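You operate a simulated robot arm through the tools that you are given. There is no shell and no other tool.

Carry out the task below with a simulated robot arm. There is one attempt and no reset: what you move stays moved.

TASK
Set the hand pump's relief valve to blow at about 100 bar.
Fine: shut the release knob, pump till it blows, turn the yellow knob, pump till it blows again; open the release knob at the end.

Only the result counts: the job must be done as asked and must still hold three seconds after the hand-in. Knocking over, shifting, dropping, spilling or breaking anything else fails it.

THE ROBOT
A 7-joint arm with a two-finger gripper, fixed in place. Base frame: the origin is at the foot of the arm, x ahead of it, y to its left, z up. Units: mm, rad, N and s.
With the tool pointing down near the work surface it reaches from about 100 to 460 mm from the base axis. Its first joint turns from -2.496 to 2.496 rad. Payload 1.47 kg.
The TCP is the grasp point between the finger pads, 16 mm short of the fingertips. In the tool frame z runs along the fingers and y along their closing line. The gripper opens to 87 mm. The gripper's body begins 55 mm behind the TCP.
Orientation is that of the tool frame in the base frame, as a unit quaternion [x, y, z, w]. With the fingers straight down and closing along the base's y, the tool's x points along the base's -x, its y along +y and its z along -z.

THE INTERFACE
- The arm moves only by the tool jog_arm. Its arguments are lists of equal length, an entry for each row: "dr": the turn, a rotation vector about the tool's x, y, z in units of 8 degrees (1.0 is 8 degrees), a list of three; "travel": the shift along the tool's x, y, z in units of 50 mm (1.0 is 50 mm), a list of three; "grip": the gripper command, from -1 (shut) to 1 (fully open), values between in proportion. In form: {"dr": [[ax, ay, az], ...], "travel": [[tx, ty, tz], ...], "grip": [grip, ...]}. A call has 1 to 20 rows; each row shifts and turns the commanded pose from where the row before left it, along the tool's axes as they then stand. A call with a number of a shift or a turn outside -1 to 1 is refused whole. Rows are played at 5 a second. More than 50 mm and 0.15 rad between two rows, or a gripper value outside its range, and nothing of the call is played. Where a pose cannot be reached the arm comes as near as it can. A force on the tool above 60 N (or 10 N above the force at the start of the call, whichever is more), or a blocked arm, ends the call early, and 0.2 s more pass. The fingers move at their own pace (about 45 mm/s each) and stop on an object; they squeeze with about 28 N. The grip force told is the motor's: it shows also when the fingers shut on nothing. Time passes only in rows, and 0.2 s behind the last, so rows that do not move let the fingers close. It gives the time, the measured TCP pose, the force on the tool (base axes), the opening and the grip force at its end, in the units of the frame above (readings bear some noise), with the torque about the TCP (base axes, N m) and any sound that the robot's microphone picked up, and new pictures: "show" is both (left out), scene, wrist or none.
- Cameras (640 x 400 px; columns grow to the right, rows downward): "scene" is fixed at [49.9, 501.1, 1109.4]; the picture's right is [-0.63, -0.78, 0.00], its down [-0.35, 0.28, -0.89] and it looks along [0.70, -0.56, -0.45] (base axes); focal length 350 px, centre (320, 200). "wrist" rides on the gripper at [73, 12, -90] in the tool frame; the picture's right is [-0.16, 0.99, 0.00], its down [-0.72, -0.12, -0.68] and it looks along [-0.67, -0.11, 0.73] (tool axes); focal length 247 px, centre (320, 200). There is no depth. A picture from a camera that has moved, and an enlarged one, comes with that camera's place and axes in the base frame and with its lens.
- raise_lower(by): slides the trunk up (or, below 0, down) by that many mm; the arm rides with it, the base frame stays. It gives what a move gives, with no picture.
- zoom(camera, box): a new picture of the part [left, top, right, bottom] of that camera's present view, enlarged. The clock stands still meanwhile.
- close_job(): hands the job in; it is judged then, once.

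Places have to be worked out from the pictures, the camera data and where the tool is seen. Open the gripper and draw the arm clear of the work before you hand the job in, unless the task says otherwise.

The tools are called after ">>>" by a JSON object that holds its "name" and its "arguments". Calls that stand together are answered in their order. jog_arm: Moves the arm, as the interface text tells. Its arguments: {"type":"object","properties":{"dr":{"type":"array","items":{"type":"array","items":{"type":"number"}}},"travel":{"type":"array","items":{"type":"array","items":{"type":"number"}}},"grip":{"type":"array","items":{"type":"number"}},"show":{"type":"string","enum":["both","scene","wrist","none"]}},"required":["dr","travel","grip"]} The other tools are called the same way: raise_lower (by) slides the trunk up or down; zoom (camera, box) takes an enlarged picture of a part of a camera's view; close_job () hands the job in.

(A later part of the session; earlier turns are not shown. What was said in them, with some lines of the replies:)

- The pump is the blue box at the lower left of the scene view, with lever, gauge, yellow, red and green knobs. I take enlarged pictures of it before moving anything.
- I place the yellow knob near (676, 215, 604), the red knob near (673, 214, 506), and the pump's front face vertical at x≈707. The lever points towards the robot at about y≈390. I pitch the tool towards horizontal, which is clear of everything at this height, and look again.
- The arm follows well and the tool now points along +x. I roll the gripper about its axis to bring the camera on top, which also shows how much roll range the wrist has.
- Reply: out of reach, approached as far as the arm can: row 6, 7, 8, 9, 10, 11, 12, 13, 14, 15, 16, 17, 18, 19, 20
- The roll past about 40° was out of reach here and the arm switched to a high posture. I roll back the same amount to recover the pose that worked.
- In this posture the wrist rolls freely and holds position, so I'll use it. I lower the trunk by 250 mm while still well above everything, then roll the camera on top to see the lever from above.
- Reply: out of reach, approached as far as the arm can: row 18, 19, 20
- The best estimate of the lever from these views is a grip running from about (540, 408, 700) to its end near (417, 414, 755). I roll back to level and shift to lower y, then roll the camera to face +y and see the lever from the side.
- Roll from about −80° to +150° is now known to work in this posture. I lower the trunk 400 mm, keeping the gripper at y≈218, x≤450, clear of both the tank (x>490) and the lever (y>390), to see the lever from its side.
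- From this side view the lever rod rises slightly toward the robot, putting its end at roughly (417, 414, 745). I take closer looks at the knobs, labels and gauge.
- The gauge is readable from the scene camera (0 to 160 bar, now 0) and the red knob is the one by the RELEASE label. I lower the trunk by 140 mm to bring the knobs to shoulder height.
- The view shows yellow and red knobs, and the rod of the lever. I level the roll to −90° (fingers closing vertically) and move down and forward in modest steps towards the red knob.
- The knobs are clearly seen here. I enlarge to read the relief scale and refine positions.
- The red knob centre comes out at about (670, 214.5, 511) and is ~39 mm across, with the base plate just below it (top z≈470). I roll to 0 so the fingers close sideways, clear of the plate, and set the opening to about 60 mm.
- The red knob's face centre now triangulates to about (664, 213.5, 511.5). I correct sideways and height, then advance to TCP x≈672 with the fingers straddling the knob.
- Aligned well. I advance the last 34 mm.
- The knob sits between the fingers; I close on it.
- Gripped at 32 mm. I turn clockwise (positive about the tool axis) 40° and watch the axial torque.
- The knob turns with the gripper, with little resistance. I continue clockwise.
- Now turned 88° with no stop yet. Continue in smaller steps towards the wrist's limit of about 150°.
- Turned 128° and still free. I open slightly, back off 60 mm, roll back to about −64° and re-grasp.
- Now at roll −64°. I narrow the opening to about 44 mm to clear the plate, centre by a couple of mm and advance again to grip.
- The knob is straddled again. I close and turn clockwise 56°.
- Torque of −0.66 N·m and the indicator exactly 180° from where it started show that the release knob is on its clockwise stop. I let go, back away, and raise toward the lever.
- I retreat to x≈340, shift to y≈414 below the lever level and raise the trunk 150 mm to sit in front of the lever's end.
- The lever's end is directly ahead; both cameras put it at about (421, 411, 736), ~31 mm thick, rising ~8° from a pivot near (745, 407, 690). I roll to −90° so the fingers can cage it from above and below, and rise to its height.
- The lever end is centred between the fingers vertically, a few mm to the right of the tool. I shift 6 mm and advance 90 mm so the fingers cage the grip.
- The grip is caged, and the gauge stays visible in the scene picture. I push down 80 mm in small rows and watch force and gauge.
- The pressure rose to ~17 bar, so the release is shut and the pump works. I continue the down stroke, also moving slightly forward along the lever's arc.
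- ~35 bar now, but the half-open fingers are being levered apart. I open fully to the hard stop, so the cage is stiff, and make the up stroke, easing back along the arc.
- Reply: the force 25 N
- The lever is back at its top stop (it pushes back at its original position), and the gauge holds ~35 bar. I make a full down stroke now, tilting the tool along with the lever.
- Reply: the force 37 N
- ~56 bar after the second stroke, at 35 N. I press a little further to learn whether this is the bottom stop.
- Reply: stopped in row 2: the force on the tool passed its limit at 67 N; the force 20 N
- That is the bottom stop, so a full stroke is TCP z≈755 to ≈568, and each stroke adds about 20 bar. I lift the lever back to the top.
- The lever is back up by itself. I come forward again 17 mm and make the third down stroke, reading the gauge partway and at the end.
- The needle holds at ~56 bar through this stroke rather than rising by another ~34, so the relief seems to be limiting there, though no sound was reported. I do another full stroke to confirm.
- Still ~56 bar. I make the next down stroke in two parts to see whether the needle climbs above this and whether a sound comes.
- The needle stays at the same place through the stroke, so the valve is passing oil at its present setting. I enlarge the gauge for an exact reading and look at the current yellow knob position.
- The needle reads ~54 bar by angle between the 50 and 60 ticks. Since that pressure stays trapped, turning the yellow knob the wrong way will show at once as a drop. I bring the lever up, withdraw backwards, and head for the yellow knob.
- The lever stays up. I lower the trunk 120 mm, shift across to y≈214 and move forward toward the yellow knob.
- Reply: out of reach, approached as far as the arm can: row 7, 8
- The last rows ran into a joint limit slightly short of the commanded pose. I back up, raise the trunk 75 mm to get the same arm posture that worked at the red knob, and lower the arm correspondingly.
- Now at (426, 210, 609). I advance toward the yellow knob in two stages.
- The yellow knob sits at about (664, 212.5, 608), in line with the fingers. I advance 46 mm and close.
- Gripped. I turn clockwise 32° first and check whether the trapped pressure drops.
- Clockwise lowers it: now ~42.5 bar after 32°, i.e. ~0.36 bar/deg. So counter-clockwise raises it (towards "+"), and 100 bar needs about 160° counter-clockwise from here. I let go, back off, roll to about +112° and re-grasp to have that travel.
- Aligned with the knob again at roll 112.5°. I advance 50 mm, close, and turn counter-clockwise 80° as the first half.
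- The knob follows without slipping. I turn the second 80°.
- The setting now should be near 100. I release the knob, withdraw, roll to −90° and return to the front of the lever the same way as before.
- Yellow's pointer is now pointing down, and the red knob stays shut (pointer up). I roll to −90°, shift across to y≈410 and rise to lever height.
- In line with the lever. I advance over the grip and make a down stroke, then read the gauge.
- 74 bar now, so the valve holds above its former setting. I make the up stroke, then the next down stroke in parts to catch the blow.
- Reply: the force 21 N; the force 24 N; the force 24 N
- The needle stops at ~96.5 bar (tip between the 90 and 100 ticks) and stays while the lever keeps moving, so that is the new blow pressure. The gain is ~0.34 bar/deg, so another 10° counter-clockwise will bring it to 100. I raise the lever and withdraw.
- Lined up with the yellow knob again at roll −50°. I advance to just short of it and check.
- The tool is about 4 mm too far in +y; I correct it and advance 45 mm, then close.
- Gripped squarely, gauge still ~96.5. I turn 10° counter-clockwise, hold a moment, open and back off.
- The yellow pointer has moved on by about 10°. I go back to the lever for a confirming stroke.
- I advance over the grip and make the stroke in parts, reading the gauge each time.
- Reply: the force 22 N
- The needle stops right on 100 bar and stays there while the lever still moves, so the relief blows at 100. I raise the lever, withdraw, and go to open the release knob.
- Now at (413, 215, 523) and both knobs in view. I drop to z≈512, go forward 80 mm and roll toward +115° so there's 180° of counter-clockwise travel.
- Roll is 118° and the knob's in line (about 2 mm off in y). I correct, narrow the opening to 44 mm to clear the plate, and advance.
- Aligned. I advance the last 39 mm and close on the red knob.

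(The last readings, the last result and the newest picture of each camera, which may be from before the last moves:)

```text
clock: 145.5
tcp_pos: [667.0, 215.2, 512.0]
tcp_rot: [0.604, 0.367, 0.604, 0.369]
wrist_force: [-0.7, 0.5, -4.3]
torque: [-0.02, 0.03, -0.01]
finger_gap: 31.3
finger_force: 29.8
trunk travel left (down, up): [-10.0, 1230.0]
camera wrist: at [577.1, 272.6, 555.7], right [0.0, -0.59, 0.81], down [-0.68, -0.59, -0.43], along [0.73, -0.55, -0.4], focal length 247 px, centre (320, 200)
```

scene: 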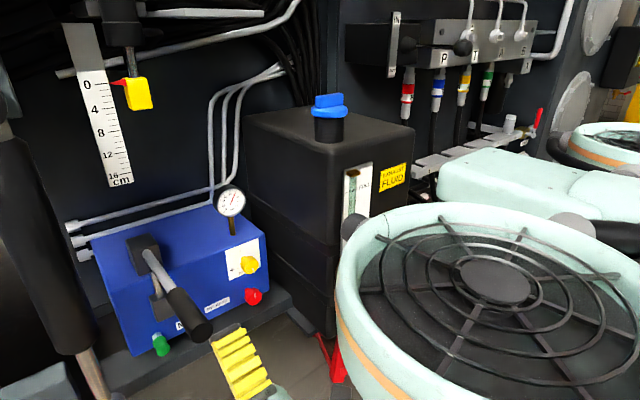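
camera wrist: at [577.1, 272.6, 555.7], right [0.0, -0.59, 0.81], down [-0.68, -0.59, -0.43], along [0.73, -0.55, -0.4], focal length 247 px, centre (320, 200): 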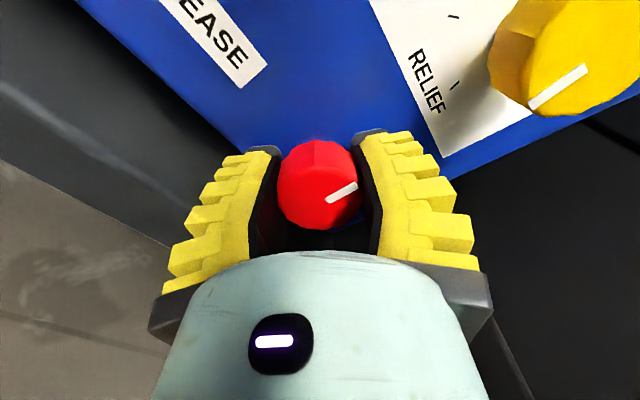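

Gripped. I turn counter-clockwise 88° and check the gauge.

>>> {"name": "jog_arm", "arguments": {"dr": [[0, 0, -1], [0, 0, -1], [0, 0, -1], [0, 0, -1], [0, 0, -1], [0, 0, -1], [0, 0, -1], [0, 0, -1], [0, 0, -1], [0, 0, -1], [0, 0, -1]], "travel": [[0, 0, 0], [0, 0, 0], [0, 0, 0], [0, 0, 0], [0, 0, 0], [0, 0, 0], [0, 0, 0], [0, 0, 0], [0, 0, 0], [0, 0, 0], [0, 0, 0]], "grip": [-1, -1, -1, -1, -1, -1, -1, -1, -1, -1, -1], "show": "wrist"}}

>>> {"name": "zoom", "arguments": {"camera": "scene", "box": [200, 175, 300, 325]}}

```text
clock: 147.9
tcp_pos: [667.6, 214.6, 512.5]
tcp_rot: [0.178, 0.684, 0.178, 0.685]
wrist_force: [-5.5, -1.9, 1.5]
torque: [0.01, 0.13, 0.11]
finger_gap: 29.1
finger_force: 30.3
trunk travel left (down, up): [-10.0, 1230.0]
camera wrist: at [576.6, 258.9, 453.9], right [0.0, 0.79, 0.62], down [-0.68, -0.45, 0.58], along [0.73, -0.42, 0.54], focal length 247 px, centre (320, 200)
```

wrist: 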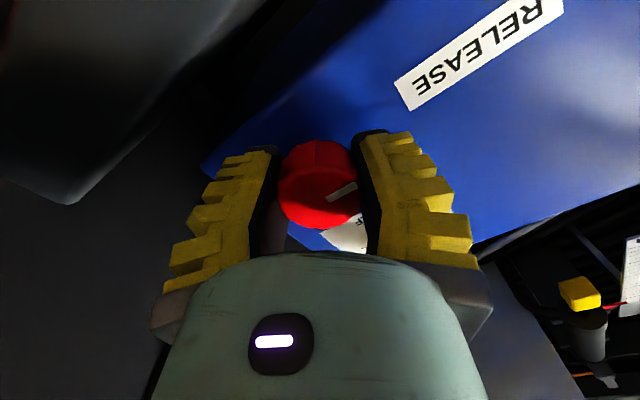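

```text
2.67 times, centred on (250, 250) of scene
camera zoom: at [49.9, 501.1, 1109.4], right [-0.63, -0.78, 0.0], down [-0.35, 0.28, -0.89], along [0.7, -0.56, -0.45], focal length 932 px, centre (507, 67)
```

zoom: 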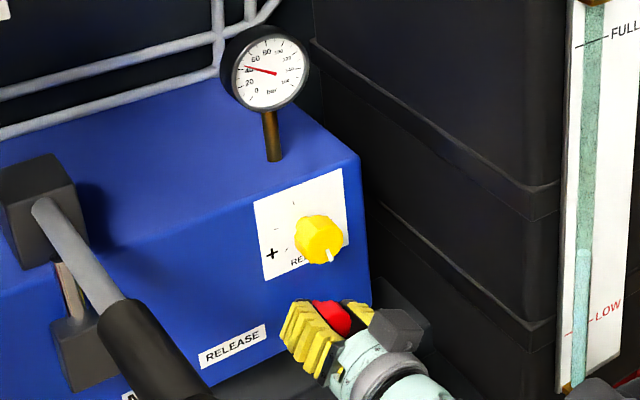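

The pressure is bleeding off, so the release is opening. I continue counter-clockwise back to its original open position.

>>> {"name": "jog_arm", "arguments": {"dr": [[0, 0, -1], [0, 0, -1], [0, 0, -1], [0, 0, -1], [0, 0, -1], [0, 0, -1], [0, 0, -1], [0, 0, -1], [0, 0, -1], [0, 0, -1]], "travel": [[0, 0, 0.03], [0, 0, 0], [0, 0, 0], [0, 0, 0], [0, 0, 0], [0, 0, 0], [0, 0, 0], [0, 0, 0], [0, 0, 0], [0, 0, 0]], "grip": [-1, -1, -1, -1, -1, -1, -1, -1, -1, -1], "show": "wrist"}}

>>> {"name": "zoom", "arguments": {"camera": "scene", "box": [205, 175, 285, 315]}}

```text
clock: 150.1
tcp_pos: [667.5, 215.7, 511.5]
tcp_rot: [-0.304, 0.638, -0.303, 0.639]
wrist_force: [-10.7, -2.2, 7.3]
torque: [0.03, -0.05, -0.11]
finger_gap: 28.9
finger_force: 30.0
trunk travel left (down, up): [-10.0, 1230.0]
camera wrist: at [576.6, 164.2, 456.9], right [0.0, 0.75, -0.67], down [-0.68, 0.49, 0.55], along [0.73, 0.45, 0.51], focal length 247 px, centre (320, 200)
```

wrist: 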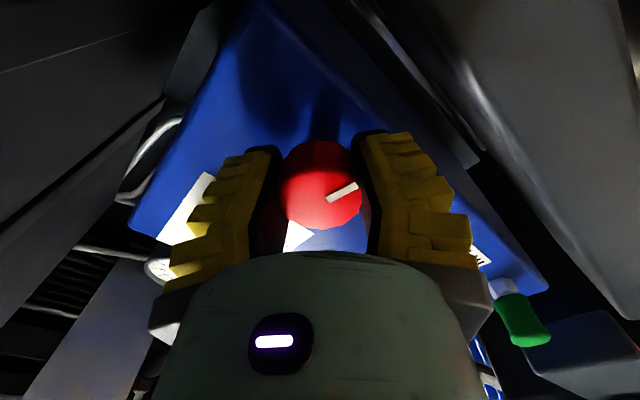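

```text
2.86 times, centred on (245, 245) of scene
camera zoom: at [49.9, 501.1, 1109.4], right [-0.63, -0.78, 0.0], down [-0.35, 0.28, -0.89], along [0.7, -0.56, -0.45], focal length 999 px, centre (534, 71)
```

zoom: 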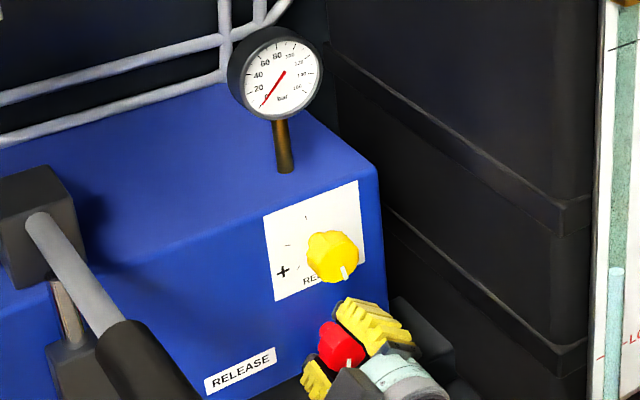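

The gauge is back to zero and the pointer is nearly down again. I add the last 10°, then release and back off.

>>> {"name": "jog_arm", "arguments": {"dr": [[0, 0, -0.6], [0, 0, -0.6], [0, 0, 0]], "travel": [[0, 0, 0], [0, 0, 0], [0, 0, 0]], "grip": [-1, -1, -1], "show": "none"}}

>>> {"name": "jog_arm", "arguments": {"dr": [[0, 0, 0], [0, 0, 0], [0, 0, 0], [0, 0, 0], [0, 0, 0], [0, 0, 0], [0, 0, 0], [0, 0, 0], [0, 0, 0], [0, 0, 0], [0, 0, 0], [0, 0, 0]], "travel": [[0, 0, 0], [0, 0, 0], [0, 0, 0], [0, 0, -0.4], [0, 0, -0.8], [0, 0, -0.8], [0, 0, -0.8], [0, 0, -0.8], [0, 0, -0.8], [0, 0, -0.8], [0, 0, -0.8], [0, 0, -0.8]], "grip": [-0.1, -0.1, -0.1, -0.1, -0.1, 0, 1, 1, 1, 1, 1, 1]}}

>>> {"name": "zoom", "arguments": {"camera": "scene", "box": [200, 175, 290, 325]}}

>>> {"name": "zoom", "arguments": {"camera": "scene", "box": [205, 235, 285, 315]}}

```text
clock: 150.9
tcp_pos: [667.9, 213.3, 512.0]
tcp_rot: [-0.356, 0.611, -0.356, 0.611]
wrist_force: [-12.2, -2.4, 10.2]
torque: [-0.02, 0.06, -0.31]
finger_gap: 28.6
finger_force: 29.9
trunk travel left (down, up): [-10.0, 1230.0]
```

```text
clock: 153.5
tcp_pos: [332.8, 217.3, 514.5]
tcp_rot: [-0.355, 0.611, -0.354, 0.612]
wrist_force: [-0.2, -0.2, 0.4]
torque: [0.01, -0.04, 0.0]
finger_gap: 87.0
finger_force: 0.0
trunk travel left (down, up): [-10.0, 1230.0]
camera wrist: at [240.9, 157.5, 468.3], right [0.0, 0.63, -0.78], down [-0.68, 0.57, 0.46], along [0.73, 0.53, 0.43], focal length 247 px, centre (320, 200)
```

scene: 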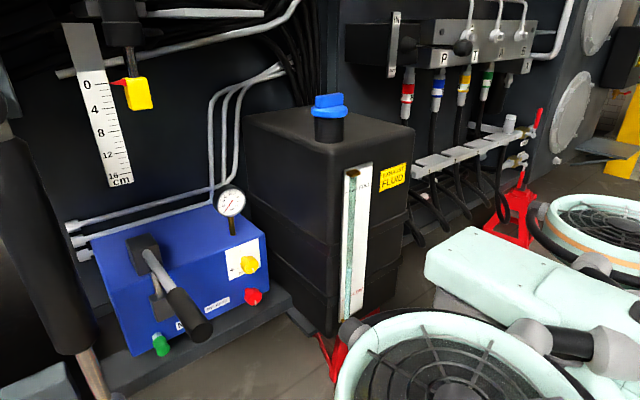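
wrist: 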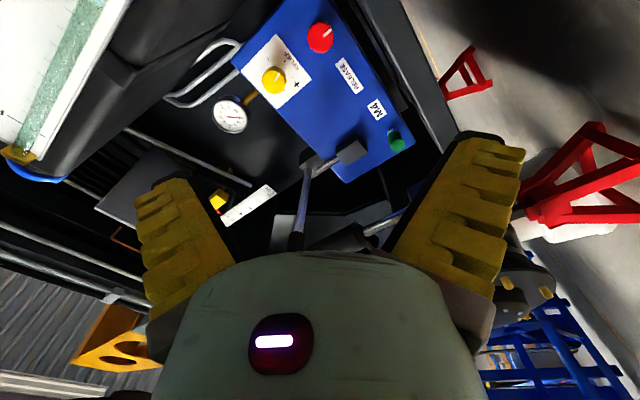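

```text
2.67 times, centred on (245, 250) of scene
camera zoom: at [49.9, 501.1, 1109.4], right [-0.63, -0.78, 0.0], down [-0.35, 0.28, -0.89], along [0.7, -0.56, -0.45], focal length 932 px, centre (520, 67)
```

zoom: 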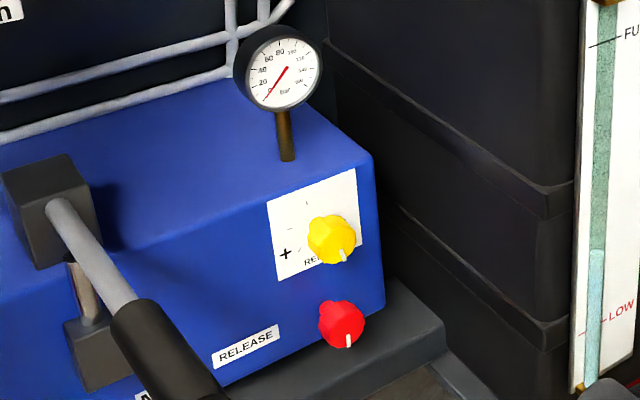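

```text
5.00 times, centred on (245, 275) of scene
camera zoom: at [49.9, 501.1, 1109.4], right [-0.63, -0.78, 0.0], down [-0.35, 0.28, -0.89], along [0.7, -0.56, -0.45], focal length 1748 px, centre (695, -175)
```

zoom: 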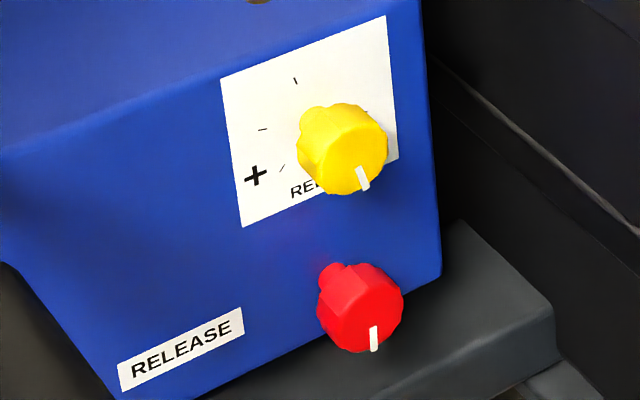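

The red release pointer is back in its open position, the gauge reads 0, and the yellow knob is unchanged from the setting that blew at 100 bar. The lever is up, the gripper is open and the arm is well clear, so I hand in.

>>> {"name": "close_job", "arguments": {}}

```text
The job is handed in.
```

The relief valve now blows at about 100 bar. On the last test stroke the needle stopped on the 100 mark and stayed there while the lever was still moving down. I judged each blow by the needle stopping, because the microphone reported no sound.

- **As found:** with the release knob shut, the valve blew at about 54 bar.
- **Adjustment:** turning the yellow knob counter-clockwise raises the setting. After the main turn it blew at about 96.5 bar, and another 10° brought it to 100.
- **At hand-in:** the release knob is open again, with its pointer back where it started, and the gauge reads zero. The lever is up and the arm is clear. In the last pictures nothing else looks moved or knocked over.
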